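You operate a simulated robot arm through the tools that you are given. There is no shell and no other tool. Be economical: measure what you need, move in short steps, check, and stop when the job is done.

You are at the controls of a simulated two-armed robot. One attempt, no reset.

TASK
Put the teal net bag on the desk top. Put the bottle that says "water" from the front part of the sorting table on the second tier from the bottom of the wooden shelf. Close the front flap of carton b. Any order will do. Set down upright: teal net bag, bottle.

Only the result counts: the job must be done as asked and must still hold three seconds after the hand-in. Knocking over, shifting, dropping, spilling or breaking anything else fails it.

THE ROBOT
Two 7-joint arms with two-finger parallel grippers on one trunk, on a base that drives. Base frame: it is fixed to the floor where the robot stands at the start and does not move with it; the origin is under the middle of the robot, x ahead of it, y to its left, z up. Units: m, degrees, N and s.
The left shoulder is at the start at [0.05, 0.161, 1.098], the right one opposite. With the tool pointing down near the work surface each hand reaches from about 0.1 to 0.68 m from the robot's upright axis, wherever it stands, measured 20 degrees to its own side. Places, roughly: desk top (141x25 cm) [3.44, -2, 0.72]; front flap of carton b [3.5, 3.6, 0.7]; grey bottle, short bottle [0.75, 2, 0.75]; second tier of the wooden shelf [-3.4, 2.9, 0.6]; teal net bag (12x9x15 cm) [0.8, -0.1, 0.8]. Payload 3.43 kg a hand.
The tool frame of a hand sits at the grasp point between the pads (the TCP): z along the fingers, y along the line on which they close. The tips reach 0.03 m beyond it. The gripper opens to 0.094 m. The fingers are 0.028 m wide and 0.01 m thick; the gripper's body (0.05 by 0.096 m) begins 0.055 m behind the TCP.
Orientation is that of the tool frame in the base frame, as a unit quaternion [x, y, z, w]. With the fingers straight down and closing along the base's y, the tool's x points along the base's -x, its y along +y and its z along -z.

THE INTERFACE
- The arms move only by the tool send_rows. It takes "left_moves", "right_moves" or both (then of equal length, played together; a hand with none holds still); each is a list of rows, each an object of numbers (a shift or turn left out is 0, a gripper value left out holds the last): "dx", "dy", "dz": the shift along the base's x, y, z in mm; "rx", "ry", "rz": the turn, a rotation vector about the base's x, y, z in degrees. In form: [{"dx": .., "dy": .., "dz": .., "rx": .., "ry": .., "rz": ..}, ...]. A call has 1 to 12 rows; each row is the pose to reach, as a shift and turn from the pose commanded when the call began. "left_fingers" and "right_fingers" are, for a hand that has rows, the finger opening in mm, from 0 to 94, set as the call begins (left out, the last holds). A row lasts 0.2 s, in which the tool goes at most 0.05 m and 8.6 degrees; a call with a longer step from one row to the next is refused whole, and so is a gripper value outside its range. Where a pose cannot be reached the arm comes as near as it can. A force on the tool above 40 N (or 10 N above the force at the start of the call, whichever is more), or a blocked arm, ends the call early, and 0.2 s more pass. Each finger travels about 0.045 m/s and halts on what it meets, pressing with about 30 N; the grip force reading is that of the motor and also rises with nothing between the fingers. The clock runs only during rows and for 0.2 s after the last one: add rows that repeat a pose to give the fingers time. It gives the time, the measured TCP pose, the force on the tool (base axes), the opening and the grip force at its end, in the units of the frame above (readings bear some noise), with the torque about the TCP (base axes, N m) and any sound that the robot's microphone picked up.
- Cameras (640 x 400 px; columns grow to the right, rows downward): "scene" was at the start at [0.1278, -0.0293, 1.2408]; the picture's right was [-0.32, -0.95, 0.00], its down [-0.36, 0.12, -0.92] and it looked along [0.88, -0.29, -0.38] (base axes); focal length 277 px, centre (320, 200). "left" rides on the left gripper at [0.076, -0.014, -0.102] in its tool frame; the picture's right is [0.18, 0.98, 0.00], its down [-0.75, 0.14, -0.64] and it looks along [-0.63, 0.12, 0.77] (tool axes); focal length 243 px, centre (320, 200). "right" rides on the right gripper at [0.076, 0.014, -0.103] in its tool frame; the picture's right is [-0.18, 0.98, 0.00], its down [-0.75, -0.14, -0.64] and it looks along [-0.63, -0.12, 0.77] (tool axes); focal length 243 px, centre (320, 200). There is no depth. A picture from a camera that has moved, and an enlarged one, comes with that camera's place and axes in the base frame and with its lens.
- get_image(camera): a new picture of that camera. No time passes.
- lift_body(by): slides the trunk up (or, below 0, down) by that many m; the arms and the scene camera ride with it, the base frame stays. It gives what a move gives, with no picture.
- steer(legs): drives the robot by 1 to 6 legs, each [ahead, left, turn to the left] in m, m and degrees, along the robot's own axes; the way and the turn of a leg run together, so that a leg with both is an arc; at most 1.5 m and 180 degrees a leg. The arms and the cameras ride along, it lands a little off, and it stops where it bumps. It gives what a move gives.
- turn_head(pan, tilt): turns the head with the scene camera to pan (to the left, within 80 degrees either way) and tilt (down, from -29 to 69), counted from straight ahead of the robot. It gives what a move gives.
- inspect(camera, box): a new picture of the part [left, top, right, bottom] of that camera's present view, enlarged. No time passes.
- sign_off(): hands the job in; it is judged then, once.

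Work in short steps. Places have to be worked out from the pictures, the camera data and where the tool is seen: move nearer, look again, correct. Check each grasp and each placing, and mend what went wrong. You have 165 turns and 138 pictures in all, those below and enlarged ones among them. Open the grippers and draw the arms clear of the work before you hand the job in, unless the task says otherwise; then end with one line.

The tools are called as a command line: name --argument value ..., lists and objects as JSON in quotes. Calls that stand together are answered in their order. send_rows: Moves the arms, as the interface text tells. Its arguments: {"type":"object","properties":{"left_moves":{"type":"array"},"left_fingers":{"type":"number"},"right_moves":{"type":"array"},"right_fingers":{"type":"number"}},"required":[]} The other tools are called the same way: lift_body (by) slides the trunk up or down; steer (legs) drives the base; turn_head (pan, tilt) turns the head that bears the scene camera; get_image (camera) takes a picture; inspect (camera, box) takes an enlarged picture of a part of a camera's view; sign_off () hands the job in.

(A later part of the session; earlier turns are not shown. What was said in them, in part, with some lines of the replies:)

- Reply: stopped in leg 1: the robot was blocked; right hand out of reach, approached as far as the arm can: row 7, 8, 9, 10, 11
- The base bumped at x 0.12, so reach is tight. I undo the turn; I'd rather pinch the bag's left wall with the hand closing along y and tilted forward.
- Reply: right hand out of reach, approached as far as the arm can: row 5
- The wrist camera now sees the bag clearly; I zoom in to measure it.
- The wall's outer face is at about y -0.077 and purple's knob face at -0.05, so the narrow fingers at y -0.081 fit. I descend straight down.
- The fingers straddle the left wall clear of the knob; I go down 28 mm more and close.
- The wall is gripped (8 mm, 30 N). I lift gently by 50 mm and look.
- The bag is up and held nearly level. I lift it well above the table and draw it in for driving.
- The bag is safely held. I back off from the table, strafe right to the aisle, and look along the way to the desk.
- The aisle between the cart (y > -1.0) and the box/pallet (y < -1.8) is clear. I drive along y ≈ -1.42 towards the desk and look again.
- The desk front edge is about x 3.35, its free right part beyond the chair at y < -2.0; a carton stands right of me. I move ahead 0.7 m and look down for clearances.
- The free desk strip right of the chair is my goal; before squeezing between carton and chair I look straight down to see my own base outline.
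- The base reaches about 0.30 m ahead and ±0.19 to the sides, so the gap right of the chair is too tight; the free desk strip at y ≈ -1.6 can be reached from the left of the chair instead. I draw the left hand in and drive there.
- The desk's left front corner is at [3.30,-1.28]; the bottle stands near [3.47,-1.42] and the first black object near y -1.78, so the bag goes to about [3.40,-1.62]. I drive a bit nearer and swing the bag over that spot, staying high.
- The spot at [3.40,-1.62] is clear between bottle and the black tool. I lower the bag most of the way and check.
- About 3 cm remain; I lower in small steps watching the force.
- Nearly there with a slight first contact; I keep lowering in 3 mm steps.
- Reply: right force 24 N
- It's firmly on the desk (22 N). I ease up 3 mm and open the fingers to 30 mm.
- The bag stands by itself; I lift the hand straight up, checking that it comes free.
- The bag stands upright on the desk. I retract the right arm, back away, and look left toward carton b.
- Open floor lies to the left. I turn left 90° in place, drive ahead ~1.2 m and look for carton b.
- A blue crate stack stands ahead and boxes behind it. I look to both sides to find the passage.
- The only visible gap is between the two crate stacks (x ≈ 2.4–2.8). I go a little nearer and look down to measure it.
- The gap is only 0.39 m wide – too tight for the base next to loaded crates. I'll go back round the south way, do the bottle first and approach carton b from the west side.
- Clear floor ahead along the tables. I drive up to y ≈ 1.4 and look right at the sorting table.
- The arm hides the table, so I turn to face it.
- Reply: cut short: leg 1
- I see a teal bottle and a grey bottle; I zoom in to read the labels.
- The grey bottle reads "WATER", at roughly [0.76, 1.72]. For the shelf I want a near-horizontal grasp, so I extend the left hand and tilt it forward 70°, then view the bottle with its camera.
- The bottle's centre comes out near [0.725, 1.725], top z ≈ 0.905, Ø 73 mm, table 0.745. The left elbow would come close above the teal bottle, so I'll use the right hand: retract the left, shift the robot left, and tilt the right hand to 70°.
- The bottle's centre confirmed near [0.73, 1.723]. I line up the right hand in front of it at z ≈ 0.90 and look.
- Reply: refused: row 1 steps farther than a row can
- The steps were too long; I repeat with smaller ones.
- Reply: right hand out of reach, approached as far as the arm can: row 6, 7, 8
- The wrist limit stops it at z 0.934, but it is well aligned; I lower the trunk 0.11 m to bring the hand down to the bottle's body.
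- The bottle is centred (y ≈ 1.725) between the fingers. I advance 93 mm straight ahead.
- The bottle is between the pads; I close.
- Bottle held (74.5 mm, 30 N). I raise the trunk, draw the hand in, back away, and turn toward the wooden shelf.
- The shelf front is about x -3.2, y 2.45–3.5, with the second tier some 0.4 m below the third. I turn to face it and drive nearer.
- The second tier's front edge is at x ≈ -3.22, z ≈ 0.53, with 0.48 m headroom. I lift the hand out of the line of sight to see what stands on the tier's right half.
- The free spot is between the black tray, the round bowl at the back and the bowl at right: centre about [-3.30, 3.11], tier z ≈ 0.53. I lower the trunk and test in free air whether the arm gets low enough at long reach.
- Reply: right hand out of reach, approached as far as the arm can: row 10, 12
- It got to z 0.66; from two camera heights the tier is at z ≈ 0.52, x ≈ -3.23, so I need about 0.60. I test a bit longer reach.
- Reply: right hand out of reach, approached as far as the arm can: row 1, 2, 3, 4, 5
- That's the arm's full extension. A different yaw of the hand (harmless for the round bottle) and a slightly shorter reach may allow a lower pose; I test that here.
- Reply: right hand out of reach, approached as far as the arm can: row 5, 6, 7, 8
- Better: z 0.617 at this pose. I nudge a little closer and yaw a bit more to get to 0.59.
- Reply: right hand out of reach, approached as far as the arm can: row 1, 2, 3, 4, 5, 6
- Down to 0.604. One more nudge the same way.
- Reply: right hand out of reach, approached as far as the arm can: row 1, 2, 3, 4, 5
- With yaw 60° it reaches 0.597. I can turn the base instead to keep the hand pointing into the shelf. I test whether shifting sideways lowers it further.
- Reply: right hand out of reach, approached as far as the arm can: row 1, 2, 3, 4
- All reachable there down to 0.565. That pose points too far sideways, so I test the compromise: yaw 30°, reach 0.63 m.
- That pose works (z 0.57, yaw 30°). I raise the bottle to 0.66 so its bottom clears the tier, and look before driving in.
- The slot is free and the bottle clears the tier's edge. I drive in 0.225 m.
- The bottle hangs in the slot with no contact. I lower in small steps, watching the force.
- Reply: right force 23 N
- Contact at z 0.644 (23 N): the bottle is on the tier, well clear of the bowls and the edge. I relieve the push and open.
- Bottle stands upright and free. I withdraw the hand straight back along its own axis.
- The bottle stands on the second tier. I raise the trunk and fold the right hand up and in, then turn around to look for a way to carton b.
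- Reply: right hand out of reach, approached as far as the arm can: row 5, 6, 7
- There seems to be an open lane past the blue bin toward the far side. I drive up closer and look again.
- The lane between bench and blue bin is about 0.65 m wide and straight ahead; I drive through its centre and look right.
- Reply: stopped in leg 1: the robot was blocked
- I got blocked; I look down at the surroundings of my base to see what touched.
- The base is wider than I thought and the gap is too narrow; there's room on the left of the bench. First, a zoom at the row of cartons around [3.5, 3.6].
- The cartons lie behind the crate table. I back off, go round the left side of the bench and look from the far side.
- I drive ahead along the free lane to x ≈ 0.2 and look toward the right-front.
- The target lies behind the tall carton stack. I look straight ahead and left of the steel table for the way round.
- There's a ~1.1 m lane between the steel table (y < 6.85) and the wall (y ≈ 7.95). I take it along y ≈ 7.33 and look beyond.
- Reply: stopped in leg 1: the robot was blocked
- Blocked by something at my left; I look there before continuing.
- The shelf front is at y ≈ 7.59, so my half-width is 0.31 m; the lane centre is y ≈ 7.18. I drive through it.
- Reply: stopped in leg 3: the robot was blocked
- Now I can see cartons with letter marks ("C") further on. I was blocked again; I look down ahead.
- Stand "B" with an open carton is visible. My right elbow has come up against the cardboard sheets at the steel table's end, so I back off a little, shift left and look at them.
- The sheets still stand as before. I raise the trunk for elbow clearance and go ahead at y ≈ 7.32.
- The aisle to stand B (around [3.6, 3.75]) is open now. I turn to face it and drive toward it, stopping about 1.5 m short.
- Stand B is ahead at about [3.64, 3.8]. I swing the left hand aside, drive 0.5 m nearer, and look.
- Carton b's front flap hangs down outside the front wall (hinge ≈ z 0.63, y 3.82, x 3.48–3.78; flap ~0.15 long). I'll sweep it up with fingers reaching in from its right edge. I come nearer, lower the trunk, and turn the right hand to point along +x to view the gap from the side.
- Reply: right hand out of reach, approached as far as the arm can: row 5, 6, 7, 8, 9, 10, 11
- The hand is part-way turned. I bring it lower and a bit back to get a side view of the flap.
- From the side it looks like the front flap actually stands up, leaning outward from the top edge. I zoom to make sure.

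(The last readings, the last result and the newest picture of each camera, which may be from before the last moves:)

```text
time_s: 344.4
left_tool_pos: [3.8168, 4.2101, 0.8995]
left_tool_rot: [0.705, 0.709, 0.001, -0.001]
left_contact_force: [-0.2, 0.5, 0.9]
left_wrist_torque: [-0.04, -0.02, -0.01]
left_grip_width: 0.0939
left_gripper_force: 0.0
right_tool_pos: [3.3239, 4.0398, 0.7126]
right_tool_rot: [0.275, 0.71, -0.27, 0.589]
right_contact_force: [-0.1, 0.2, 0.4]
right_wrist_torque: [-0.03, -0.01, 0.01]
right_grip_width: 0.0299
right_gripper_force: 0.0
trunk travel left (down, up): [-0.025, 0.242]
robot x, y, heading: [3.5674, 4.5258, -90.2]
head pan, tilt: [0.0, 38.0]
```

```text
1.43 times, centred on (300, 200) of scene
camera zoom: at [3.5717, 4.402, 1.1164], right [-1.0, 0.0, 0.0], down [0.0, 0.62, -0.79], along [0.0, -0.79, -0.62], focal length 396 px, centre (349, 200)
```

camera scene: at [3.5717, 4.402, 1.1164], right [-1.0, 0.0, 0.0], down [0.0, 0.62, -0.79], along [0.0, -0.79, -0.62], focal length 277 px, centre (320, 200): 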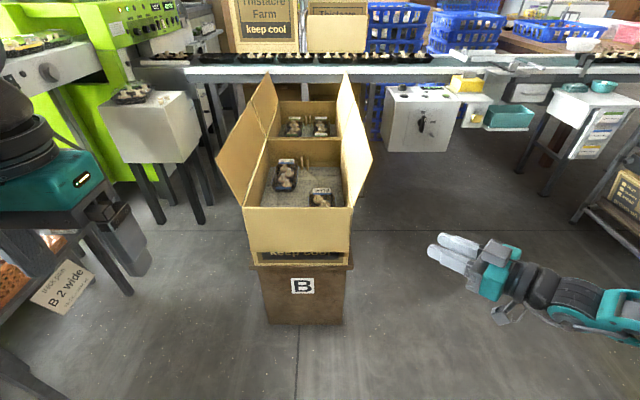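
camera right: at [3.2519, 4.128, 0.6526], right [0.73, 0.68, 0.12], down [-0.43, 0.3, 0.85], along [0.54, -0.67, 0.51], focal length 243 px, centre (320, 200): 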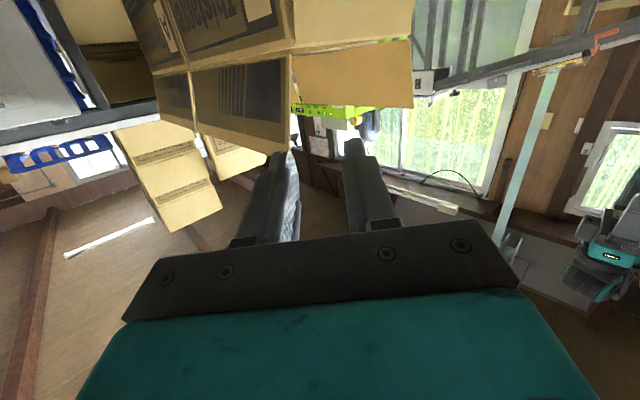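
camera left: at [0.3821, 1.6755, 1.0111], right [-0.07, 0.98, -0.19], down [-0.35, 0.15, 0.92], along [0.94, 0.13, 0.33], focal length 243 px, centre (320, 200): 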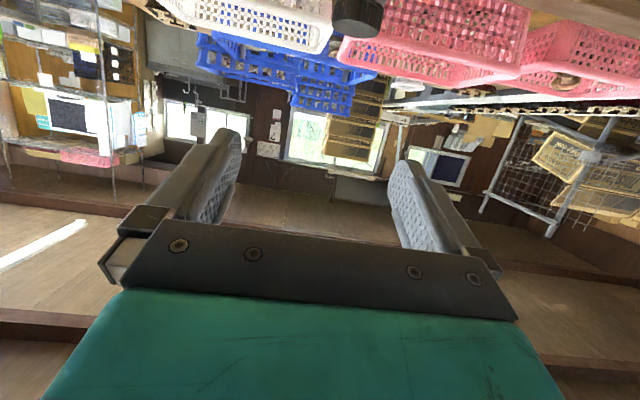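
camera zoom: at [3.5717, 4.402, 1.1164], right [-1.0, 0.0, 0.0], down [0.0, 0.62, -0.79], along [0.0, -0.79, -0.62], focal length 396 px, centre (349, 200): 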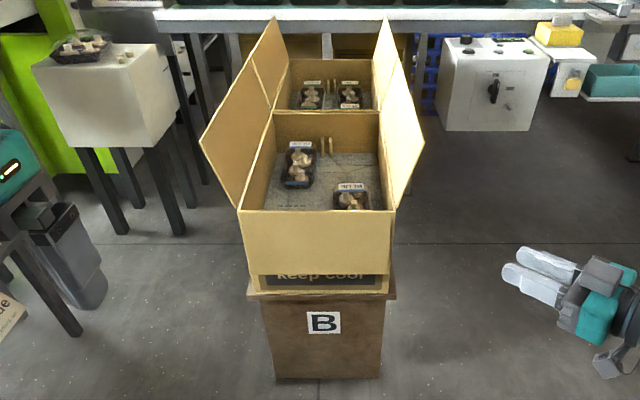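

The flap hangs down outside at roughly 15° off the wall, so its outer face is toward the wall with a ~3–4 cm gap at the bottom: a bar of closed fingers from the right side can swing it up. I reposition the base: strafe right and turn left 45°, so that the hand points along +x.

steer --legs '[[0, -0.32, 0], [0, 0, 45]]'

turn_head --pan -10 --tilt 40

get_image --camera "scene"

get_image --camera "right"

```text
time_s: 348.5
left_tool_pos: [3.6509, 4.4763, 0.8999]
left_tool_rot: [0.382, 0.924, 0.0, -0.001]
left_contact_force: [-0.1, -0.1, 0.3]
left_wrist_torque: [0.03, -0.01, 0.02]
left_grip_width: 0.0941
left_gripper_force: 0.1
right_tool_pos: [3.4225, 4.0058, 0.7131]
right_tool_rot: [-0.016, 0.761, -0.024, 0.648]
right_contact_force: [0.4, -0.2, -0.5]
right_wrist_torque: [0.01, 0.01, 0.02]
right_grip_width: 0.0301
right_gripper_force: 0.0
trunk travel left (down, up): [-0.025, 0.242]
robot x, y, heading: [3.2528, 4.5288, -45.2]
head pan, tilt: [0.0, 38.0]
```

```text
time_s: 349.2
left_tool_pos: [3.6515, 4.4769, 0.8998]
left_tool_rot: [0.381, 0.925, 0.0, -0.001]
left_contact_force: [0.6, -0.2, 0.2]
left_wrist_torque: [0.0, 0.01, 0.0]
left_grip_width: 0.0939
left_gripper_force: 0.0
right_tool_pos: [3.4227, 4.0076, 0.7122]
right_tool_rot: [-0.016, 0.761, -0.024, 0.648]
right_contact_force: [-0.9, 0.8, -0.2]
right_wrist_torque: [-0.04, 0.01, 0.02]
right_grip_width: 0.03
right_gripper_force: 0.0
trunk travel left (down, up): [-0.025, 0.242]
robot x, y, heading: [3.256, 4.5272, -45.1]
head pan, tilt: [-10.0, 40.0]
```

```text
33 pictures are left
camera scene: at [3.3302, 4.4304, 1.1134], right [-0.82, -0.57, 0.0], down [-0.37, 0.53, -0.77], along [0.44, -0.63, -0.64], focal length 277 px, centre (320, 200)
```

scene: 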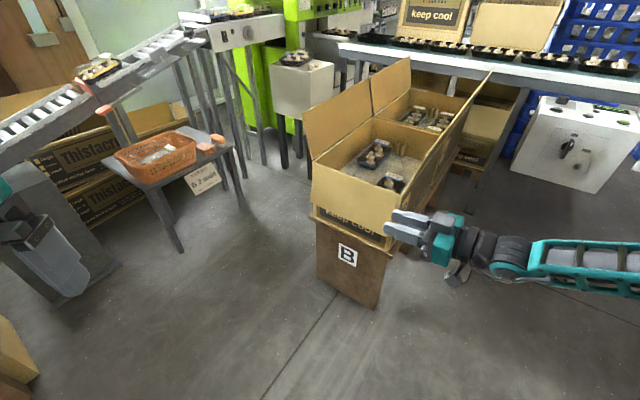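

```text
32 pictures are left
camera right: at [3.3097, 4.0192, 0.6527], right [0.04, 0.99, 0.12], down [-0.51, -0.09, 0.85], along [0.86, -0.1, 0.51], focal length 243 px, centre (320, 200)
```

right: 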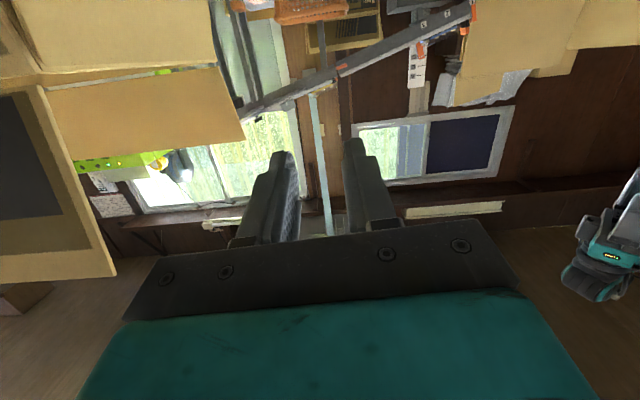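

The hand now points along +x. I zoom the head view, which now sees the flap's right edge obliquely.

inspect --camera "scene" --box '[290, 130, 450, 280]'

```text
2.67 times, centred on (370, 205) of scene
camera zoom: at [3.3302, 4.4304, 1.1134], right [-0.82, -0.57, 0.0], down [-0.37, 0.53, -0.77], along [0.44, -0.63, -0.64], focal length 740 px, centre (187, 187)
```

zoom: 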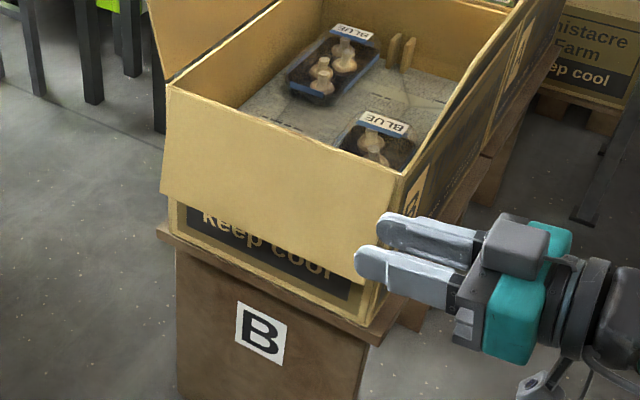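

Hinge confirmed at z 0.635, y 3.82, x 3.486–3.784; flap bottom z ≈ 0.485, y ≈ 3.84–3.86. Plan: with fingers 60 mm open, bring the inner finger below the flap against the wall, slide up behind it, then swing it up along an arc. First lower the hand beside the carton.

lift_body --by -0.024

send_rows --right_moves '[{"dx": -10, "dy": -10, "dz": -30}, {"dx": -20, "dy": -25, "dz": -65}, {"dx": -30, "dy": -40, "dz": -100}, {"dx": -30, "dy": -55, "dz": -135}, {"dx": -30, "dy": -70, "dz": -170}, {"dx": -30, "dy": -78, "dz": -200}, {"dx": -30, "dy": -78, "dz": -228}]' --right_fingers 60

inspect --camera "scene" --box '[270, 110, 470, 290]'

```text
time_s: 349.9
left_tool_pos: [3.6518, 4.4751, 0.8759]
left_tool_rot: [0.381, 0.924, 0.001, -0.001]
left_contact_force: [-0.2, -0.2, -0.6]
left_wrist_torque: [0.01, -0.01, 0.0]
left_grip_width: 0.094
left_gripper_force: 0.0
right_tool_pos: [3.4225, 4.0079, 0.6883]
right_tool_rot: [-0.016, 0.761, -0.024, 0.648]
right_contact_force: [0.5, -1.2, 1.0]
right_wrist_torque: [0.03, 0.02, 0.0]
right_grip_width: 0.03
right_gripper_force: 0.2
trunk travel left (down, up): [-0.001, 0.266]
robot x, y, heading: [3.2552, 4.529, -44.9]
head pan, tilt: [-10.0, 40.0]
```

```text
time_s: 351.6
left_tool_pos: [3.6505, 4.477, 0.8753]
left_tool_rot: [0.381, 0.925, 0.0, 0.0]
left_contact_force: [-0.5, -0.1, 0.1]
left_wrist_torque: [0.01, -0.02, 0.02]
left_grip_width: 0.0939
left_gripper_force: 0.1
right_tool_pos: [3.3926, 3.9401, 0.4967]
right_tool_rot: [-0.016, 0.761, -0.024, 0.648]
right_contact_force: [-0.2, -0.3, 0.2]
right_wrist_torque: [0.01, -0.01, -0.03]
right_grip_width: 0.06
right_gripper_force: 0.1
right hand out of reach, approached as far as the arm can: row 6, 7
trunk travel left (down, up): [-0.001, 0.266]
robot x, y, heading: [3.252, 4.5243, -45.2]
head pan, tilt: [-10.0, 40.0]
```

```text
2.22 times, centred on (370, 200) of scene
camera zoom: at [3.3302, 4.4304, 1.0894], right [-0.82, -0.57, 0.0], down [-0.37, 0.53, -0.77], along [0.44, -0.63, -0.64], focal length 616 px, centre (209, 200)
```

zoom: 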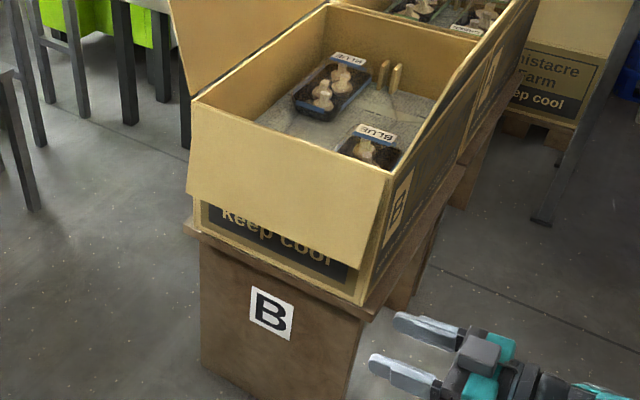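

The view is clear: flap gap ≈ 3 cm at the bottom (y ≈ 3.85, z ≈ 0.495). The arm is at its extension limit, so I retract the hand, bring the base closer, then re-extend.

send_rows --right_moves '[{"dx": -30, "dy": 30, "dz": 10}, {"dx": -60, "dy": 60, "dz": 10}, {"dx": -90, "dy": 90, "dz": 10}, {"dx": -110, "dy": 110, "dz": 10}]'

steer --legs '[[0.19, -0.045, 0]]'

send_rows --right_moves '[{"dz": -15}, {"dz": -30}, {"dz": -45}, {"dz": -60}]'

inspect --camera "scene" --box '[240, 110, 480, 330]'

```text
time_s: 352.6
left_tool_pos: [3.6521, 4.4763, 0.8762]
left_tool_rot: [0.38, 0.925, 0.0, 0.0]
left_contact_force: [0.4, -0.8, -0.2]
left_wrist_torque: [0.0, 0.07, -0.01]
left_grip_width: 0.094
left_gripper_force: 0.1
right_tool_pos: [3.2814, 4.0494, 0.5073]
right_tool_rot: [-0.016, 0.761, -0.025, 0.648]
right_contact_force: [-0.3, 0.4, 0.0]
right_wrist_torque: [0.02, -0.01, -0.02]
right_grip_width: 0.0599
right_gripper_force: 0.0
trunk travel left (down, up): [-0.001, 0.266]
robot x, y, heading: [3.2538, 4.5274, -45.0]
head pan, tilt: [-10.0, 40.0]
```

```text
time_s: 354.1
left_tool_pos: [3.7526, 4.3089, 0.8753]
left_tool_rot: [0.382, 0.924, 0.001, -0.001]
left_contact_force: [1.0, -0.4, -0.9]
left_wrist_torque: [-0.02, 0.03, 0.01]
left_grip_width: 0.0942
left_gripper_force: 0.0
right_tool_pos: [3.3844, 3.884, 0.5077]
right_tool_rot: [-0.015, 0.761, -0.025, 0.648]
right_contact_force: [0.2, -0.9, 0.3]
right_wrist_torque: [0.0, -0.01, 0.02]
right_grip_width: 0.06
right_gripper_force: 0.1
trunk travel left (down, up): [-0.001, 0.266]
robot x, y, heading: [3.3525, 4.3629, -45.4]
head pan, tilt: [-10.0, 40.0]
```

```text
time_s: 355.1
left_tool_pos: [3.7529, 4.3087, 0.8751]
left_tool_rot: [0.383, 0.924, 0.001, -0.001]
left_contact_force: [0.3, -0.4, -0.1]
left_wrist_torque: [0.0, 0.04, 0.0]
left_grip_width: 0.094
left_gripper_force: 0.0
right_tool_pos: [3.3829, 3.8836, 0.4463]
right_tool_rot: [-0.015, 0.762, -0.025, 0.647]
right_contact_force: [-0.3, 0.0, -0.4]
right_wrist_torque: [0.04, -0.02, -0.01]
right_grip_width: 0.0597
right_gripper_force: 0.1
trunk travel left (down, up): [-0.001, 0.266]
robot x, y, heading: [3.3557, 4.3588, -45.3]
head pan, tilt: [-10.0, 40.0]
```

```text
1.82 times, centred on (360, 220) of scene
camera zoom: at [3.4327, 4.2636, 1.0894], right [-0.82, -0.57, 0.0], down [-0.37, 0.53, -0.77], along [0.44, -0.63, -0.64], focal length 504 px, centre (247, 164)
```

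zoom: 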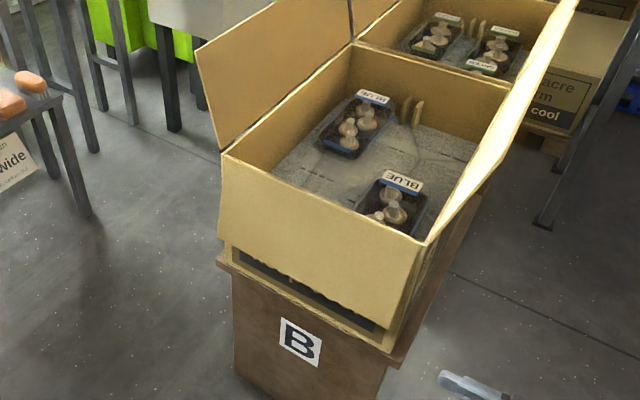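

Now z 0.446 is reached. I slide the fingers in below the flap (dx +122) and then toward the wall, watching forces.

send_rows --right_moves '[{"dx": 40}, {"dx": 80}, {"dx": 105}, {"dx": 122}, {"dx": 122, "dy": -6}, {"dx": 122, "dy": -12}]'

inspect --camera "scene" --box '[290, 190, 450, 330]'

```text
time_s: 356.5
left_tool_pos: [3.7543, 4.3089, 0.8754]
left_tool_rot: [0.381, 0.924, 0.001, 0.0]
left_contact_force: [-0.2, 0.0, 0.2]
left_wrist_torque: [0.0, 0.01, 0.01]
left_grip_width: 0.0938
left_gripper_force: 0.0
right_tool_pos: [3.5057, 3.8715, 0.4466]
right_tool_rot: [-0.016, 0.762, -0.024, 0.647]
right_contact_force: [-0.9, 4.5, 2.1]
right_wrist_torque: [0.0, 0.0, -0.07]
right_grip_width: 0.0574
right_gripper_force: 0.1
trunk travel left (down, up): [-0.001, 0.266]
robot x, y, heading: [3.3545, 4.3602, -45.3]
head pan, tilt: [-10.0, 40.0]
```

```text
2.86 times, centred on (370, 260) of scene
camera zoom: at [3.4326, 4.2638, 1.0895], right [-0.82, -0.57, 0.0], down [-0.37, 0.53, -0.77], along [0.44, -0.63, -0.64], focal length 793 px, centre (177, 29)
```

zoom: 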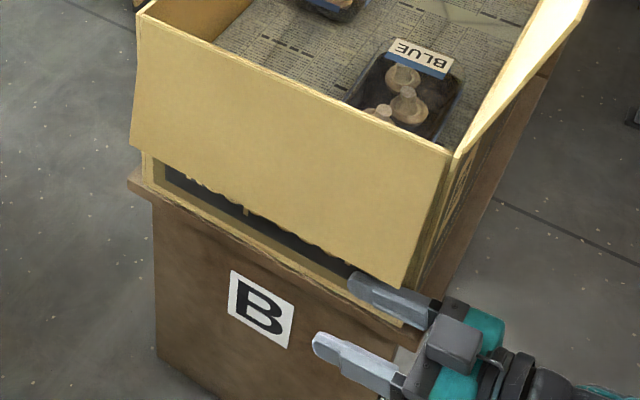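

Light contact with the wall; the inner finger is below the flap's edge. I ease off 2 mm and slide it up 45 mm behind the flap.

send_rows --right_moves '[{"dy": 2, "dz": 5}, {"dy": 2, "dz": 15}, {"dy": 2, "dz": 25}, {"dy": 2, "dz": 35}, {"dy": 2, "dz": 45}]'

inspect --camera "scene" --box '[290, 190, 450, 330]'

```text
time_s: 357.7
left_tool_pos: [3.7526, 4.3081, 0.8756]
left_tool_rot: [0.383, 0.924, 0.001, -0.001]
left_contact_force: [-0.1, -0.9, -0.5]
left_wrist_torque: [0.02, 0.02, 0.02]
left_grip_width: 0.0939
left_gripper_force: 0.1
right_tool_pos: [3.5072, 3.872, 0.4927]
right_tool_rot: [-0.015, 0.761, -0.025, 0.648]
right_contact_force: [-0.5, 3.0, -2.0]
right_wrist_torque: [0.08, 0.03, -0.02]
right_grip_width: 0.0585
right_gripper_force: 0.1
trunk travel left (down, up): [-0.001, 0.266]
robot x, y, heading: [3.3559, 4.3636, -45.1]
head pan, tilt: [-10.0, 40.0]
```

```text
2.86 times, centred on (370, 260) of scene
camera zoom: at [3.4327, 4.2636, 1.0894], right [-0.82, -0.57, 0.0], down [-0.37, 0.53, -0.77], along [0.44, -0.63, -0.64], focal length 793 px, centre (177, 29)
```

zoom: 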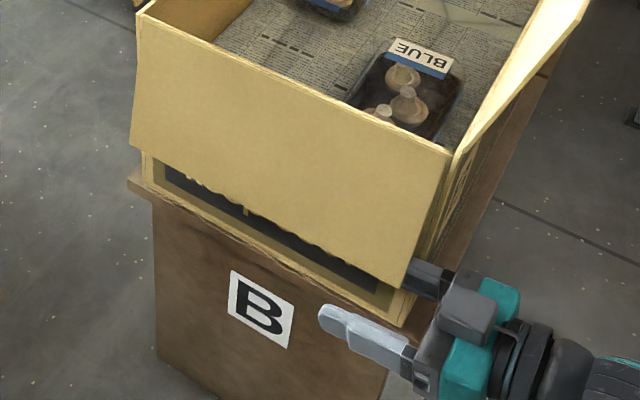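

The inner finger is behind the flap. Now I swing it up along the arc around the hinge to horizontal and look.

send_rows --right_moves '[{"dy": 10, "dz": 14}, {"dy": 18, "dz": 26}, {"dy": 33, "dz": 32}, {"dy": 47, "dz": 38}, {"dy": 60, "dz": 47}, {"dy": 72, "dz": 57}, {"dy": 82, "dz": 69}, {"dy": 91, "dz": 82}, {"dy": 98, "dz": 96}, {"dy": 103, "dz": 111}, {"dy": 106, "dz": 127}, {"dy": 107, "dz": 142}]'

get_image --camera "scene"

```text
time_s: 360.3
left_tool_pos: [3.7529, 4.3083, 0.8757]
left_tool_rot: [0.382, 0.924, 0.0, -0.001]
left_contact_force: [-0.3, -0.2, -0.2]
left_wrist_torque: [0.0, -0.01, -0.04]
left_grip_width: 0.0942
left_gripper_force: 0.1
right_tool_pos: [3.506, 3.9796, 0.6331]
right_tool_rot: [-0.015, 0.762, -0.025, 0.647]
right_contact_force: [-0.1, 0.8, 0.0]
right_wrist_torque: [0.0, 0.02, 0.0]
right_grip_width: 0.0602
right_gripper_force: 0.0
trunk travel left (down, up): [-0.001, 0.266]
robot x, y, heading: [3.3588, 4.3614, -45.2]
head pan, tilt: [-10.0, 40.0]
```

```text
26 pictures are left
camera scene: at [3.4327, 4.2636, 1.0894], right [-0.82, -0.57, 0.0], down [-0.37, 0.53, -0.77], along [0.44, -0.63, -0.64], focal length 277 px, centre (320, 200)
```

scene: 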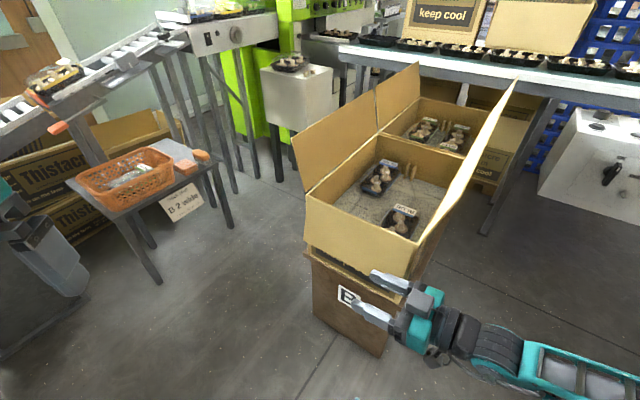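

The fingers seem free in front of the flap. I zoom in on its state.

inspect --camera "scene" --box '[280, 160, 460, 340]'

```text
2.22 times, centred on (370, 250) of scene
camera zoom: at [3.4327, 4.2636, 1.0894], right [-0.82, -0.57, 0.0], down [-0.37, 0.53, -0.77], along [0.44, -0.63, -0.64], focal length 616 px, centre (209, 89)
```

zoom: 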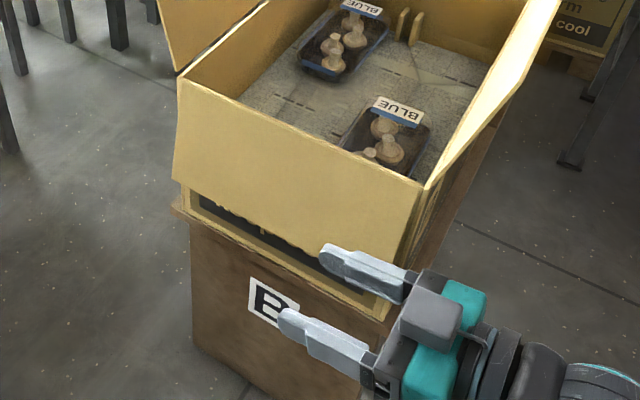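

The flap fell back – the finger was too near its edge. I go back below, and this time slide the finger higher (z ≈ 0.55) behind the flap before swinging.

send_rows --right_moves '[{"dz": -45}, {"dz": -90}, {"dz": -135}, {"dz": -187}, {"dz": -187, "dy": -35}, {"dz": -187, "dy": -70}, {"dz": -187, "dy": -95}, {"dz": -187, "dy": -106}]'

send_rows --right_moves '[{"dz": 20}, {"dz": 40}, {"dz": 55, "dy": 1}, {"dz": 70, "dy": 2}, {"dz": 85, "dy": 4}, {"dz": 100, "dy": 6}]'

inspect --camera "scene" --box '[280, 160, 460, 340]'

```text
refused: row 4 steps farther than a row can; nothing moved
```

```text
time_s: 361.7
left_tool_pos: [3.7532, 4.3087, 0.876]
left_tool_rot: [0.382, 0.924, 0.0, -0.001]
left_contact_force: [-0.4, 0.0, -0.2]
left_wrist_torque: [-0.02, -0.02, -0.01]
left_grip_width: 0.0941
left_gripper_force: 0.0
right_tool_pos: [3.5068, 3.9849, 0.7346]
right_tool_rot: [-0.014, 0.762, -0.026, 0.647]
right_contact_force: [0.0, 0.4, 0.7]
right_wrist_torque: [0.02, 0.0, 0.02]
right_grip_width: 0.06
right_gripper_force: 0.1
trunk travel left (down, up): [-0.001, 0.266]
robot x, y, heading: [3.3562, 4.3603, -45.4]
head pan, tilt: [-10.0, 40.0]
```

```text
2.22 times, centred on (370, 250) of scene
camera zoom: at [3.4327, 4.2636, 1.0894], right [-0.82, -0.57, 0.0], down [-0.37, 0.53, -0.77], along [0.44, -0.63, -0.64], focal length 616 px, centre (209, 89)
```

zoom: 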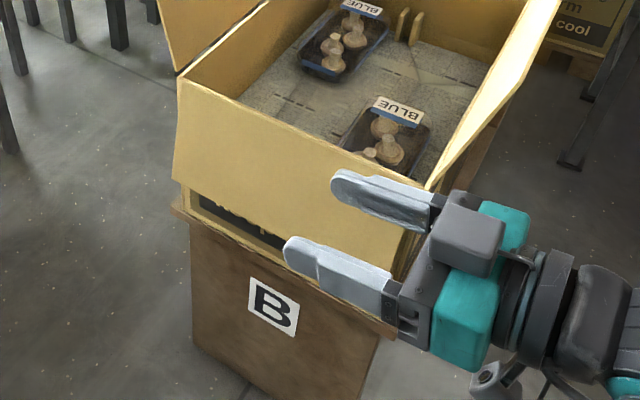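

One step was too long and only the upward rows ran, in free air. I repeat the approach with proper steps: down, then in below the flap.

send_rows --right_moves '[{"dz": -45}, {"dz": -90}, {"dz": -135}, {"dz": -180}, {"dz": -225}, {"dz": -265}, {"dz": -289}, {"dz": -289, "dy": -35}, {"dz": -289, "dy": -70}, {"dz": -289, "dy": -98}, {"dz": -289, "dy": -111}]'

inspect --camera "scene" --box '[280, 160, 460, 340]'

```text
time_s: 364.1
left_tool_pos: [3.753, 4.3086, 0.8744]
left_tool_rot: [0.382, 0.924, 0.0, -0.001]
left_contact_force: [0.0, 1.0, -0.6]
left_wrist_torque: [0.0, -0.01, -0.01]
left_grip_width: 0.094
left_gripper_force: 0.0
right_tool_pos: [3.5065, 3.8744, 0.4456]
right_tool_rot: [-0.015, 0.761, -0.024, 0.648]
right_contact_force: [-0.9, 0.3, -0.4]
right_wrist_torque: [0.04, 0.01, 0.02]
right_grip_width: 0.0596
right_gripper_force: 0.0
trunk travel left (down, up): [-0.001, 0.266]
robot x, y, heading: [3.3599, 4.3606, -45.4]
head pan, tilt: [-10.0, 40.0]
```

```text
2.22 times, centred on (370, 250) of scene
camera zoom: at [3.4327, 4.2636, 1.0894], right [-0.82, -0.57, 0.0], down [-0.37, 0.53, -0.77], along [0.44, -0.63, -0.64], focal length 616 px, centre (209, 89)
```

zoom: 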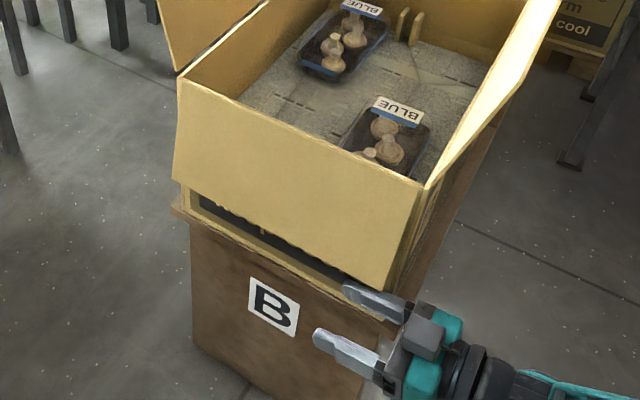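

In position again. I slide up 90 mm behind the flap, drifting slightly outward.

send_rows --right_moves '[{"dz": 20}, {"dz": 40}, {"dz": 55}, {"dz": 70, "dy": 1}, {"dz": 82, "dy": 2}, {"dz": 95, "dy": 3}]'

inspect --camera "scene" --box '[280, 160, 460, 340]'

```text
time_s: 365.5
left_tool_pos: [3.7524, 4.3086, 0.8762]
left_tool_rot: [0.382, 0.924, 0.001, -0.001]
left_contact_force: [-0.6, -0.5, 0.6]
left_wrist_torque: [0.05, -0.02, 0.02]
left_grip_width: 0.0939
left_gripper_force: 0.0
right_tool_pos: [3.5058, 3.8766, 0.5413]
right_tool_rot: [-0.015, 0.761, -0.025, 0.648]
right_contact_force: [-0.2, 1.0, -0.3]
right_wrist_torque: [-0.01, -0.02, -0.01]
right_grip_width: 0.0602
right_gripper_force: 0.1
trunk travel left (down, up): [-0.001, 0.266]
robot x, y, heading: [3.3587, 4.3595, -45.4]
head pan, tilt: [-10.0, 40.0]
```

```text
2.22 times, centred on (370, 250) of scene
camera zoom: at [3.4327, 4.2636, 1.0894], right [-0.82, -0.57, 0.0], down [-0.37, 0.53, -0.77], along [0.44, -0.63, -0.64], focal length 616 px, centre (209, 89)
```

zoom: 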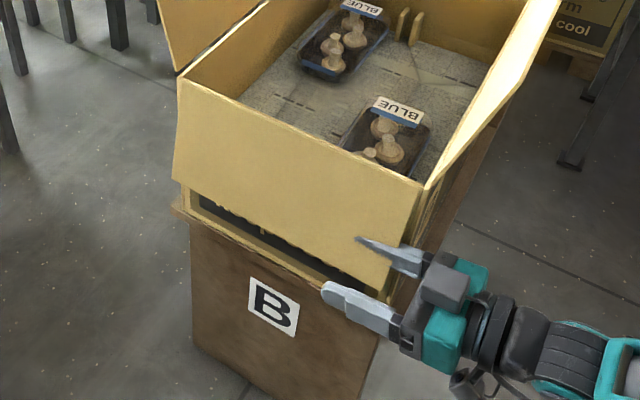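

The finger looks nearly flush with the flap. I push outward along a small arc and see whether the flap moves.

send_rows --right_moves '[{"dy": 8, "dz": 1}, {"dy": 16, "dz": 4}, {"dy": 25, "dz": 9}, {"dy": 34, "dz": 17}, {"dy": 44, "dz": 28}]'

inspect --camera "scene" --box '[280, 160, 460, 340]'

```text
time_s: 366.7
left_tool_pos: [3.7534, 4.3089, 0.8758]
left_tool_rot: [0.382, 0.924, 0.0, -0.001]
left_contact_force: [-0.2, -1.0, -0.8]
left_wrist_torque: [0.02, -0.02, -0.01]
left_grip_width: 0.0942
left_gripper_force: 0.1
right_tool_pos: [3.5054, 3.9205, 0.5679]
right_tool_rot: [-0.015, 0.762, -0.025, 0.647]
right_contact_force: [-0.6, -0.3, -0.2]
right_wrist_torque: [0.0, 0.03, -0.01]
right_grip_width: 0.0598
right_gripper_force: 0.0
trunk travel left (down, up): [-0.001, 0.266]
robot x, y, heading: [3.3594, 4.3647, -45.2]
head pan, tilt: [-10.0, 40.0]
```

```text
2.22 times, centred on (370, 250) of scene
camera zoom: at [3.4327, 4.2635, 1.0894], right [-0.82, -0.57, 0.0], down [-0.37, 0.53, -0.77], along [0.44, -0.63, -0.64], focal length 616 px, centre (209, 89)
```

zoom: 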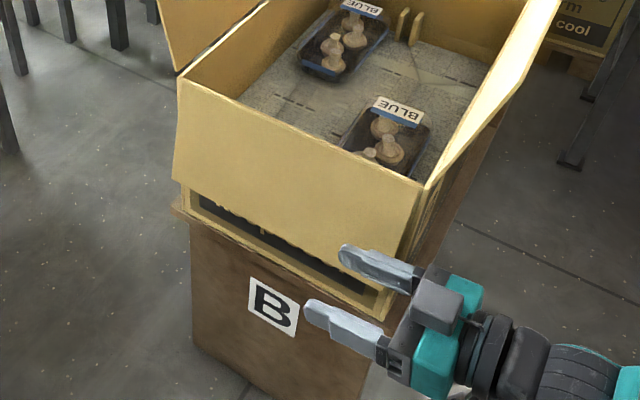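

The finger passed straight through – that hanging panel is only appearance. The sticker "B" is on the carton's -x side, and the stated place [3.5, 3.6, 0.7] fits the flap standing up on that side (hinge x 3.486, z 0.635, leaning out ~15°). I withdraw, turn back to face -y and set the right hand pointing forward.

send_rows --right_moves '[{"dx": -35, "dy": 10}, {"dx": -70, "dy": 20}, {"dx": -100, "dy": 30, "dz": 30}, {"dx": -105, "dy": 50, "dz": 70}, {"dx": -105, "dy": 70, "dz": 110}, {"dx": -105, "dy": 80, "dz": 150}]' --right_fingers 0

lift_body --by 0.12

steer --legs '[[-0.1, 0, 0], [0, 0, -45], [0, 0.24, 0]]'

send_rows --right_moves '[{"rz": -8}, {"rz": -16}, {"rz": -24}, {"rz": -32}, {"rz": -40}, {"rz": -45}]'

send_rows --right_moves '[{"rx": 8}, {"rx": 16}, {"rx": 24}, {"rx": 32}, {"rx": 41}]'

turn_head --pan 0 --tilt 40

get_image --camera "scene"

```text
time_s: 368.1
left_tool_pos: [3.7532, 4.3091, 0.8759]
left_tool_rot: [0.382, 0.924, 0.0, -0.001]
left_contact_force: [0.0, 0.7, 0.0]
left_wrist_torque: [0.02, -0.02, 0.0]
left_grip_width: 0.0941
left_gripper_force: 0.1
right_tool_pos: [3.4014, 4.002, 0.7204]
right_tool_rot: [-0.015, 0.761, -0.025, 0.648]
right_contact_force: [-0.4, 0.1, 0.2]
right_wrist_torque: [-0.02, 0.01, 0.0]
right_grip_width: 0.0001
right_gripper_force: 30.3
trunk travel left (down, up): [-0.001, 0.266]
robot x, y, heading: [3.358, 4.3653, -45.3]
head pan, tilt: [-10.0, 40.0]
```

```text
time_s: 369.6
left_tool_pos: [3.7547, 4.3089, 0.995]
left_tool_rot: [0.383, 0.924, 0.001, -0.001]
left_contact_force: [0.6, -0.2, 0.5]
left_wrist_torque: [0.0, -0.01, 0.04]
left_grip_width: 0.0941
left_gripper_force: 0.1
right_tool_pos: [3.4013, 4.0007, 0.8391]
right_tool_rot: [-0.015, 0.762, -0.026, 0.647]
right_contact_force: [0.2, -0.2, 0.5]
right_wrist_torque: [0.05, 0.02, -0.02]
right_grip_width: 0.0002
right_gripper_force: 30.3
trunk travel left (down, up): [-0.121, 0.146]
robot x, y, heading: [3.3518, 4.3637, -45.2]
head pan, tilt: [-10.0, 40.0]
```

```text
time_s: 374.2
left_tool_pos: [3.7646, 4.1083, 0.9944]
left_tool_rot: [0.71, 0.705, 0.0, -0.001]
left_contact_force: [-0.1, -0.3, -0.5]
left_wrist_torque: [-0.02, -0.01, 0.02]
left_grip_width: 0.094
left_gripper_force: 0.0
right_tool_pos: [3.2979, 4.1439, 0.8389]
right_tool_rot: [0.28, 0.708, -0.273, 0.588]
right_contact_force: [-0.5, -0.1, -0.5]
right_wrist_torque: [-0.03, 0.0, 0.01]
right_grip_width: 0.0
right_gripper_force: 29.7
trunk travel left (down, up): [-0.121, 0.146]
robot x, y, heading: [3.5229, 4.4246, -91.1]
head pan, tilt: [-10.0, 40.0]
```

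```text
time_s: 375.6
left_tool_pos: [3.7645, 4.1087, 0.9956]
left_tool_rot: [0.71, 0.705, 0.0, -0.001]
left_contact_force: [-0.1, -0.3, -0.5]
left_wrist_torque: [0.0, -0.01, -0.02]
left_grip_width: 0.0939
left_gripper_force: 0.0
right_tool_pos: [3.2006, 4.1399, 0.868]
right_tool_rot: [0.531, 0.548, -0.47, 0.444]
right_contact_force: [0.3, 0.6, 0.4]
right_wrist_torque: [0.02, 0.02, -0.03]
right_grip_width: 0.0001
right_gripper_force: 29.9
right hand out of reach, approached as far as the arm can: row 3, 4, 5, 6
trunk travel left (down, up): [-0.121, 0.146]
robot x, y, heading: [3.5235, 4.43, -90.9]
head pan, tilt: [-10.0, 40.0]
```

```text
refused: row 5 steps farther than a row can; nothing moved
```

```text
time_s: 376.3
left_tool_pos: [3.7637, 4.1077, 0.9956]
left_tool_rot: [0.71, 0.704, 0.001, 0.0]
left_contact_force: [-0.2, 0.2, -0.2]
left_wrist_torque: [0.01, -0.02, 0.0]
left_grip_width: 0.094
left_gripper_force: 0.0
right_tool_pos: [3.2017, 4.1383, 0.867]
right_tool_rot: [0.53, 0.548, -0.47, 0.444]
right_contact_force: [0.6, -0.2, -0.2]
right_wrist_torque: [0.04, -0.04, 0.01]
right_grip_width: 0.0
right_gripper_force: 30.3
trunk travel left (down, up): [-0.121, 0.146]
robot x, y, heading: [3.5275, 4.4299, -90.8]
head pan, tilt: [0.0, 40.0]
```

```text
20 pictures are left
camera scene: at [3.5221, 4.3037, 1.2094], right [-1.0, 0.01, 0.0], down [0.01, 0.64, -0.77], along [-0.01, -0.77, -0.64], focal length 277 px, centre (320, 200)
```

scene: 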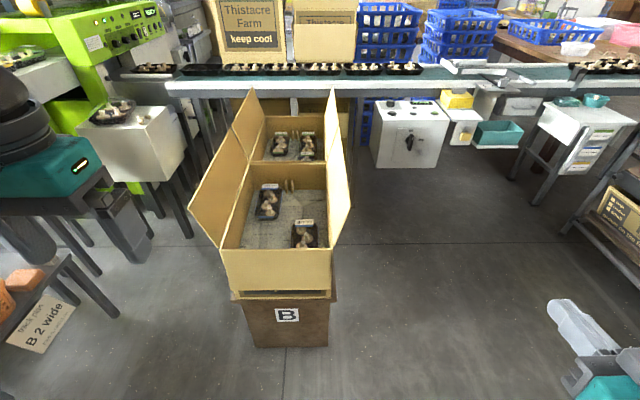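

The flap on the right (-x side) of carton b is upright, its front-top corner near [3.446, 3.82, 0.78]. I tilt the hand to point forward-down, then line it up outside that flap.

send_rows --right_moves '[{"rx": 8}, {"rx": 16}, {"rx": 24}, {"rx": 32}, {"rx": 38}]'

```text
time_s: 377.5
left_tool_pos: [3.7647, 4.1075, 0.9951]
left_tool_rot: [0.709, 0.705, 0.001, -0.001]
left_contact_force: [0.3, -0.2, -0.8]
left_wrist_torque: [-0.01, 0.02, 0.0]
left_grip_width: 0.0938
left_gripper_force: 0.0
right_tool_pos: [3.1695, 4.1045, 0.8407]
right_tool_rot: [0.644, 0.673, -0.272, 0.241]
right_contact_force: [0.3, 0.1, 0.0]
right_wrist_torque: [0.0, 0.0, 0.03]
right_grip_width: 0.0
right_gripper_force: 29.4
right hand out of reach, approached as far as the arm can: row 1, 2, 3, 4, 5
trunk travel left (down, up): [-0.121, 0.146]
robot x, y, heading: [3.5265, 4.4263, -90.8]
head pan, tilt: [0.0, 40.0]
```

The hand points forward-down at 43°. I move it forward along the outside of the flap, checking the position.

send_rows --right_moves '[{"dy": -40}, {"dy": -80}, {"dy": -120}, {"dy": -160}, {"dy": -200}, {"dy": -240}]'

get_image --camera "scene"

```text
time_s: 378.9
left_tool_pos: [3.7647, 4.1088, 0.9956]
left_tool_rot: [0.71, 0.705, 0.0, 0.0]
left_contact_force: [-0.1, -0.4, 0.4]
left_wrist_torque: [0.0, -0.02, -0.01]
left_grip_width: 0.094
left_gripper_force: 0.1
right_tool_pos: [3.1701, 3.8627, 0.8405]
right_tool_rot: [0.644, 0.673, -0.273, 0.241]
right_contact_force: [-0.1, -0.4, 0.0]
right_wrist_torque: [0.02, 0.0, 0.01]
right_grip_width: 0.0002
right_gripper_force: 30.0
trunk travel left (down, up): [-0.121, 0.146]
robot x, y, heading: [3.519, 4.4264, -90.8]
head pan, tilt: [0.0, 40.0]
```

```text
19 pictures are left
camera scene: at [3.5223, 4.3035, 1.2094], right [-1.0, 0.01, 0.0], down [0.01, 0.64, -0.77], along [-0.01, -0.77, -0.64], focal length 277 px, centre (320, 200)
```

scene: 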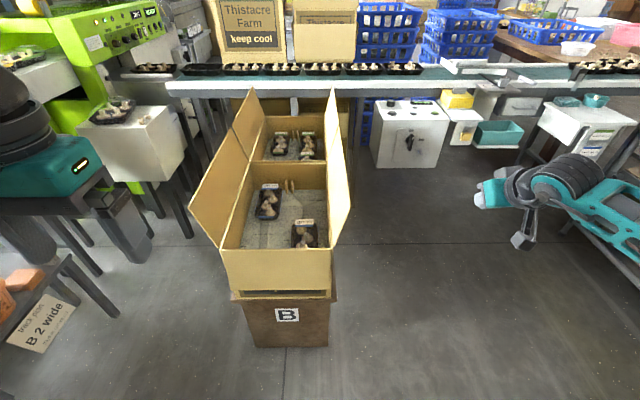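

Clear of everything. I move in beside the flap: to about [3.36, 3.72, 0.755].

send_rows --right_moves '[{"dy": -40, "dx": 20}, {"dy": -80, "dx": 45}, {"dy": -110, "dx": 75, "dz": -20}, {"dy": -130, "dx": 105, "dz": -40}, {"dy": -140, "dx": 140, "dz": -60}, {"dy": -140, "dx": 170, "dz": -80}, {"dy": -140, "dx": 190, "dz": -85}]'

inspect --camera "scene" --box '[160, 70, 460, 310]'

```text
time_s: 380.5
left_tool_pos: [3.7636, 4.1078, 0.9949]
left_tool_rot: [0.71, 0.704, 0.002, -0.001]
left_contact_force: [-0.5, 0.3, 0.0]
left_wrist_torque: [0.0, 0.03, 0.02]
left_grip_width: 0.0938
left_gripper_force: 0.1
right_tool_pos: [3.3602, 3.7246, 0.7551]
right_tool_rot: [0.643, 0.672, -0.274, 0.243]
right_contact_force: [1.5, 0.3, 0.1]
right_wrist_torque: [0.01, 0.0, -0.01]
right_grip_width: 0.0001
right_gripper_force: 30.4
trunk travel left (down, up): [-0.121, 0.146]
robot x, y, heading: [3.5242, 4.4311, -90.6]
head pan, tilt: [0.0, 40.0]
```

```text
1.67 times, centred on (310, 190) of scene
camera zoom: at [3.5223, 4.3037, 1.2094], right [-1.0, 0.01, 0.0], down [0.01, 0.64, -0.77], along [-0.01, -0.77, -0.64], focal length 462 px, centre (337, 217)
```

zoom: 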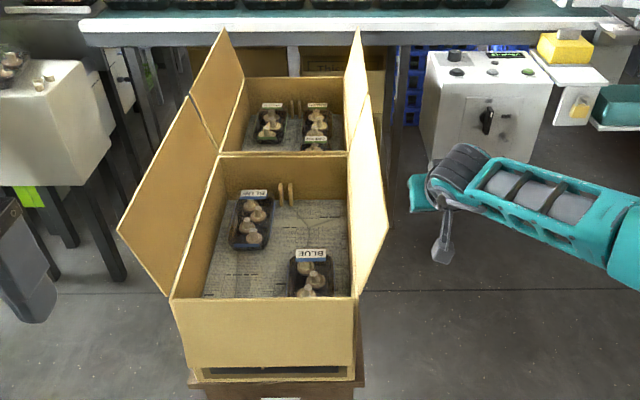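

The hand is beside the flap. I push it inward (+x) over the vertical, then look.

send_rows --right_moves '[{"dx": 40, "dz": -3}, {"dx": 65, "dz": -4}, {"dx": 85, "dz": -3}, {"dx": 105, "dz": 0}, {"dx": 125, "dz": -1}, {"dx": 145, "dz": -5}]'

inspect --camera "scene" --box '[160, 70, 460, 310]'

```text
time_s: 381.9
left_tool_pos: [3.7645, 4.108, 0.9958]
left_tool_rot: [0.71, 0.705, 0.0, -0.001]
left_contact_force: [0.1, -0.1, 0.4]
left_wrist_torque: [0.02, -0.02, -0.01]
left_grip_width: 0.0939
left_gripper_force: 0.1
right_tool_pos: [3.4938, 3.7268, 0.7517]
right_tool_rot: [0.644, 0.672, -0.273, 0.243]
right_contact_force: [-0.5, -0.3, 0.4]
right_wrist_torque: [0.01, -0.04, 0.0]
right_grip_width: 0.0001
right_gripper_force: 30.0
right hand out of reach, approached as far as the arm can: row 6
trunk travel left (down, up): [-0.121, 0.146]
robot x, y, heading: [3.5227, 4.4271, -90.6]
head pan, tilt: [0.0, 40.0]
```

```text
1.67 times, centred on (310, 190) of scene
camera zoom: at [3.5218, 4.3036, 1.2094], right [-1.0, 0.01, 0.0], down [0.01, 0.64, -0.77], along [-0.01, -0.77, -0.64], focal length 462 px, centre (337, 217)
```

zoom: 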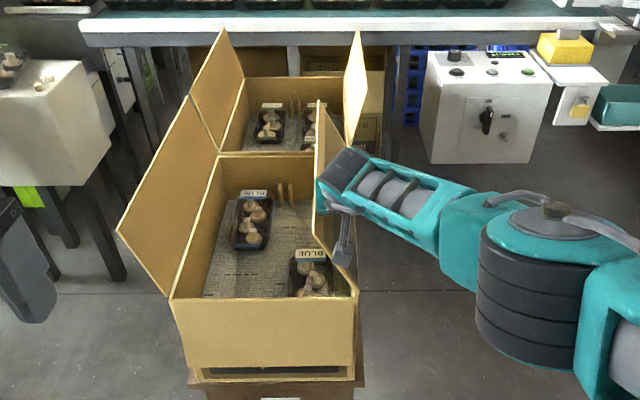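

The flap moves – it's the right one. It's now about upright past the hinge; the arm's reach inward ends here, so I lower the hand a bit and strafe the base left to carry it further.

send_rows --right_moves '[{"dz": -15, "dx": -5}, {"dz": -30, "dx": -5}, {"dz": -45, "dx": -5}]'

steer --legs '[[0, 0.1, 0]]'

inspect --camera "scene" --box '[160, 70, 460, 310]'

```text
time_s: 382.7
left_tool_pos: [3.7649, 4.108, 0.9961]
left_tool_rot: [0.71, 0.704, 0.001, 0.0]
left_contact_force: [0.6, -0.7, 0.1]
left_wrist_torque: [-0.02, -0.04, 0.01]
left_grip_width: 0.0943
left_gripper_force: 0.1
right_tool_pos: [3.4802, 3.7351, 0.7185]
right_tool_rot: [0.643, 0.673, -0.274, 0.242]
right_contact_force: [0.1, 0.4, -0.4]
right_wrist_torque: [-0.02, 0.0, -0.01]
right_grip_width: 0.0
right_gripper_force: 30.0
right hand out of reach, approached as far as the arm can: row 1, 2, 3
trunk travel left (down, up): [-0.121, 0.146]
robot x, y, heading: [3.5258, 4.4285, -91.0]
head pan, tilt: [0.0, 40.0]
```

```text
time_s: 383.9
left_tool_pos: [3.8646, 4.1069, 0.9966]
left_tool_rot: [0.71, 0.704, 0.001, -0.002]
left_contact_force: [0.8, -0.2, -0.5]
left_wrist_torque: [0.01, 0.03, 0.01]
left_grip_width: 0.0939
left_gripper_force: 0.0
right_tool_pos: [3.5806, 3.7343, 0.7171]
right_tool_rot: [0.644, 0.673, -0.273, 0.24]
right_contact_force: [0.0, 0.7, -0.4]
right_wrist_torque: [-0.01, 0.0, -0.02]
right_grip_width: 0.0001
right_gripper_force: 30.3
trunk travel left (down, up): [-0.121, 0.146]
robot x, y, heading: [3.6223, 4.4261, -90.7]
head pan, tilt: [0.0, 40.0]
```

```text
1.67 times, centred on (310, 190) of scene
camera zoom: at [3.6216, 4.3023, 1.2094], right [-1.0, 0.01, 0.0], down [0.01, 0.64, -0.77], along [-0.01, -0.77, -0.64], focal length 462 px, centre (337, 217)
```

zoom: 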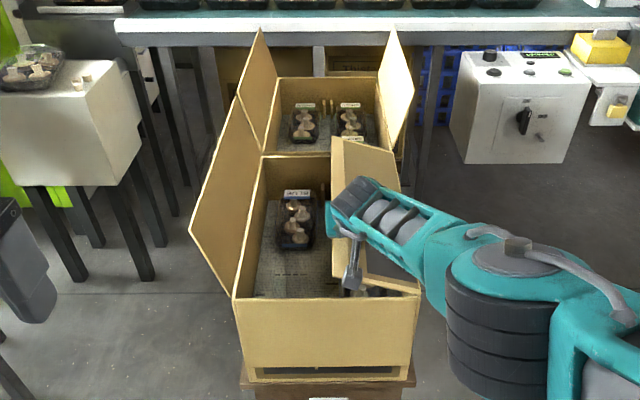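

The flap is folding over the contents. I press it down by lowering the trunk 45 mm.

lift_body --by -0.045

inspect --camera "scene" --box '[160, 70, 460, 310]'

```text
time_s: 384.9
left_tool_pos: [3.8643, 4.1082, 0.951]
left_tool_rot: [0.709, 0.705, 0.0, 0.0]
left_contact_force: [0.1, 0.5, -0.4]
left_wrist_torque: [0.0, 0.0, 0.04]
left_grip_width: 0.0938
left_gripper_force: 0.1
right_tool_pos: [3.5817, 3.7304, 0.6812]
right_tool_rot: [0.64, 0.671, -0.278, 0.249]
right_contact_force: [0.9, -1.0, 9.0]
right_wrist_torque: [-0.17, -0.04, -0.12]
right_grip_width: 0.0
right_gripper_force: 29.8
trunk travel left (down, up): [-0.077, 0.19]
robot x, y, heading: [3.6231, 4.428, -90.9]
head pan, tilt: [0.0, 40.0]
stopped: the force on the tool passed its limit (the readings are from after the stop); the commanded pose is now the measured one
```

```text
1.67 times, centred on (310, 190) of scene
camera zoom: at [3.6212, 4.3036, 1.1649], right [-1.0, 0.01, 0.0], down [0.01, 0.64, -0.77], along [-0.01, -0.77, -0.64], focal length 462 px, centre (337, 217)
```

zoom: 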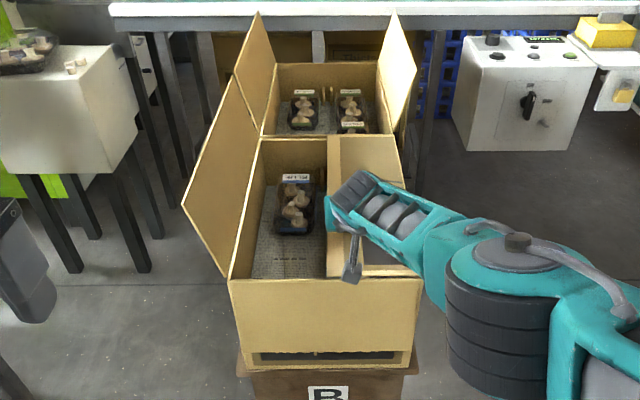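

It reached its stop: the flap lies flat (9 N). I raise the trunk gently to let go and check that it stays.

lift_body --by 0.12

inspect --camera "scene" --box '[160, 70, 460, 310]'

```text
time_s: 386.4
left_tool_pos: [3.8645, 4.1068, 1.0707]
left_tool_rot: [0.71, 0.705, 0.0, -0.001]
left_contact_force: [-0.4, 0.1, -0.3]
left_wrist_torque: [-0.02, -0.02, 0.04]
left_grip_width: 0.0939
left_gripper_force: 0.0
right_tool_pos: [3.581, 3.7312, 0.798]
right_tool_rot: [0.642, 0.672, -0.277, 0.246]
right_contact_force: [-0.4, 0.7, -0.7]
right_wrist_torque: [-0.01, -0.02, -0.01]
right_grip_width: 0.0
right_gripper_force: 30.0
trunk travel left (down, up): [-0.197, 0.07]
robot x, y, heading: [3.6247, 4.4249, -90.7]
head pan, tilt: [0.0, 40.0]
```

```text
1.67 times, centred on (310, 190) of scene
camera zoom: at [3.6212, 4.3024, 1.2849], right [-1.0, 0.01, 0.0], down [0.01, 0.64, -0.77], along [-0.01, -0.77, -0.64], focal length 462 px, centre (337, 217)
```

zoom: 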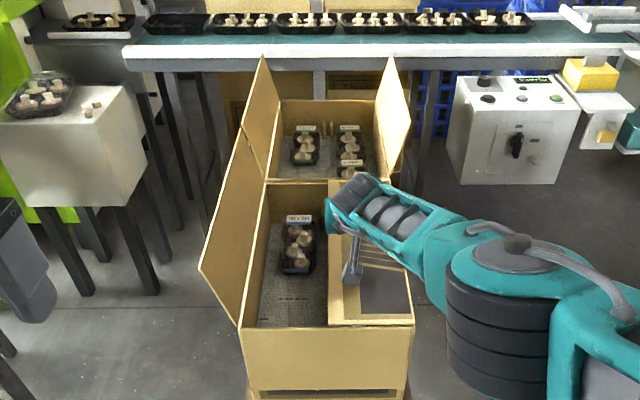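

The flap stays closed. I back the robot away, open the gripper and take a final look.

steer --legs '[[-0.4, 0, 0]]'

send_rows --right_moves '[{}, {}, {}, {}, {}, {}, {}, {}, {}, {}]' --right_fingers 94

get_image --camera "scene"

```text
time_s: 388.9
left_tool_pos: [3.8688, 4.5073, 1.0708]
left_tool_rot: [0.71, 0.704, 0.001, 0.0]
left_contact_force: [-0.7, 0.9, 0.0]
left_wrist_torque: [0.01, 0.03, -0.01]
left_grip_width: 0.0942
left_gripper_force: 0.1
right_tool_pos: [3.5856, 4.1325, 0.7988]
right_tool_rot: [0.642, 0.671, -0.277, 0.246]
right_contact_force: [-0.7, 0.2, -0.1]
right_wrist_torque: [0.02, 0.0, -0.01]
right_grip_width: 0.0
right_gripper_force: 29.9
trunk travel left (down, up): [-0.197, 0.07]
robot x, y, heading: [3.6272, 4.8295, -91.0]
head pan, tilt: [0.0, 40.0]
```

```text
time_s: 391.1
left_tool_pos: [3.868, 4.5082, 1.0705]
left_tool_rot: [0.71, 0.704, 0.002, -0.001]
left_contact_force: [0.8, -0.6, 0.0]
left_wrist_torque: [0.02, 0.0, 0.02]
left_grip_width: 0.094
left_gripper_force: 0.1
right_tool_pos: [3.5852, 4.1317, 0.7996]
right_tool_rot: [0.641, 0.672, -0.277, 0.246]
right_contact_force: [0.3, 0.5, -0.6]
right_wrist_torque: [-0.01, -0.02, -0.04]
right_grip_width: 0.094
right_gripper_force: 0.0
trunk travel left (down, up): [-0.197, 0.07]
robot x, y, heading: [3.6275, 4.8295, -90.7]
head pan, tilt: [0.0, 40.0]
```

```text
13 pictures are left
camera scene: at [3.6267, 4.703, 1.285], right [-1.0, 0.01, 0.0], down [0.01, 0.64, -0.77], along [-0.01, -0.77, -0.64], focal length 277 px, centre (320, 200)
```

scene: 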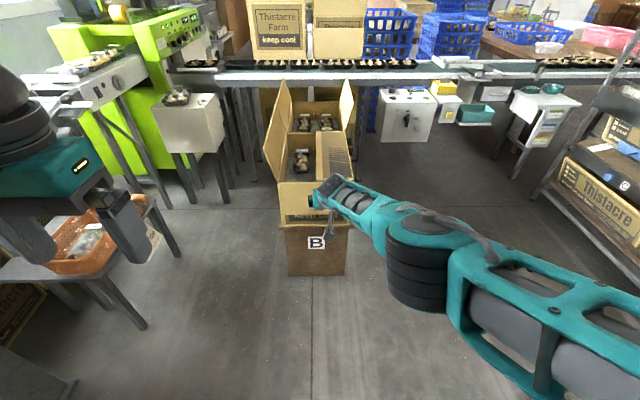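

Bag is on the desk, the WATER bottle is on the second tier, carton b's flap lies closed and stays, and both grippers are open and clear, so I hand in.

sign_off

```text
The job is handed in.
```

I finished all three tasks and handed the job in. The teal net bag stands upright on the desk top, the "water" bottle stands upright on the second tier of the wooden shelf, and the front flap of carton b is closed and held. The base was stopped by contact four times (the table, at the bench/bin gap, a steel shelf and the cardboard sheets); I saw nothing knocked over, but I didn't check the table, bench or bin closely.
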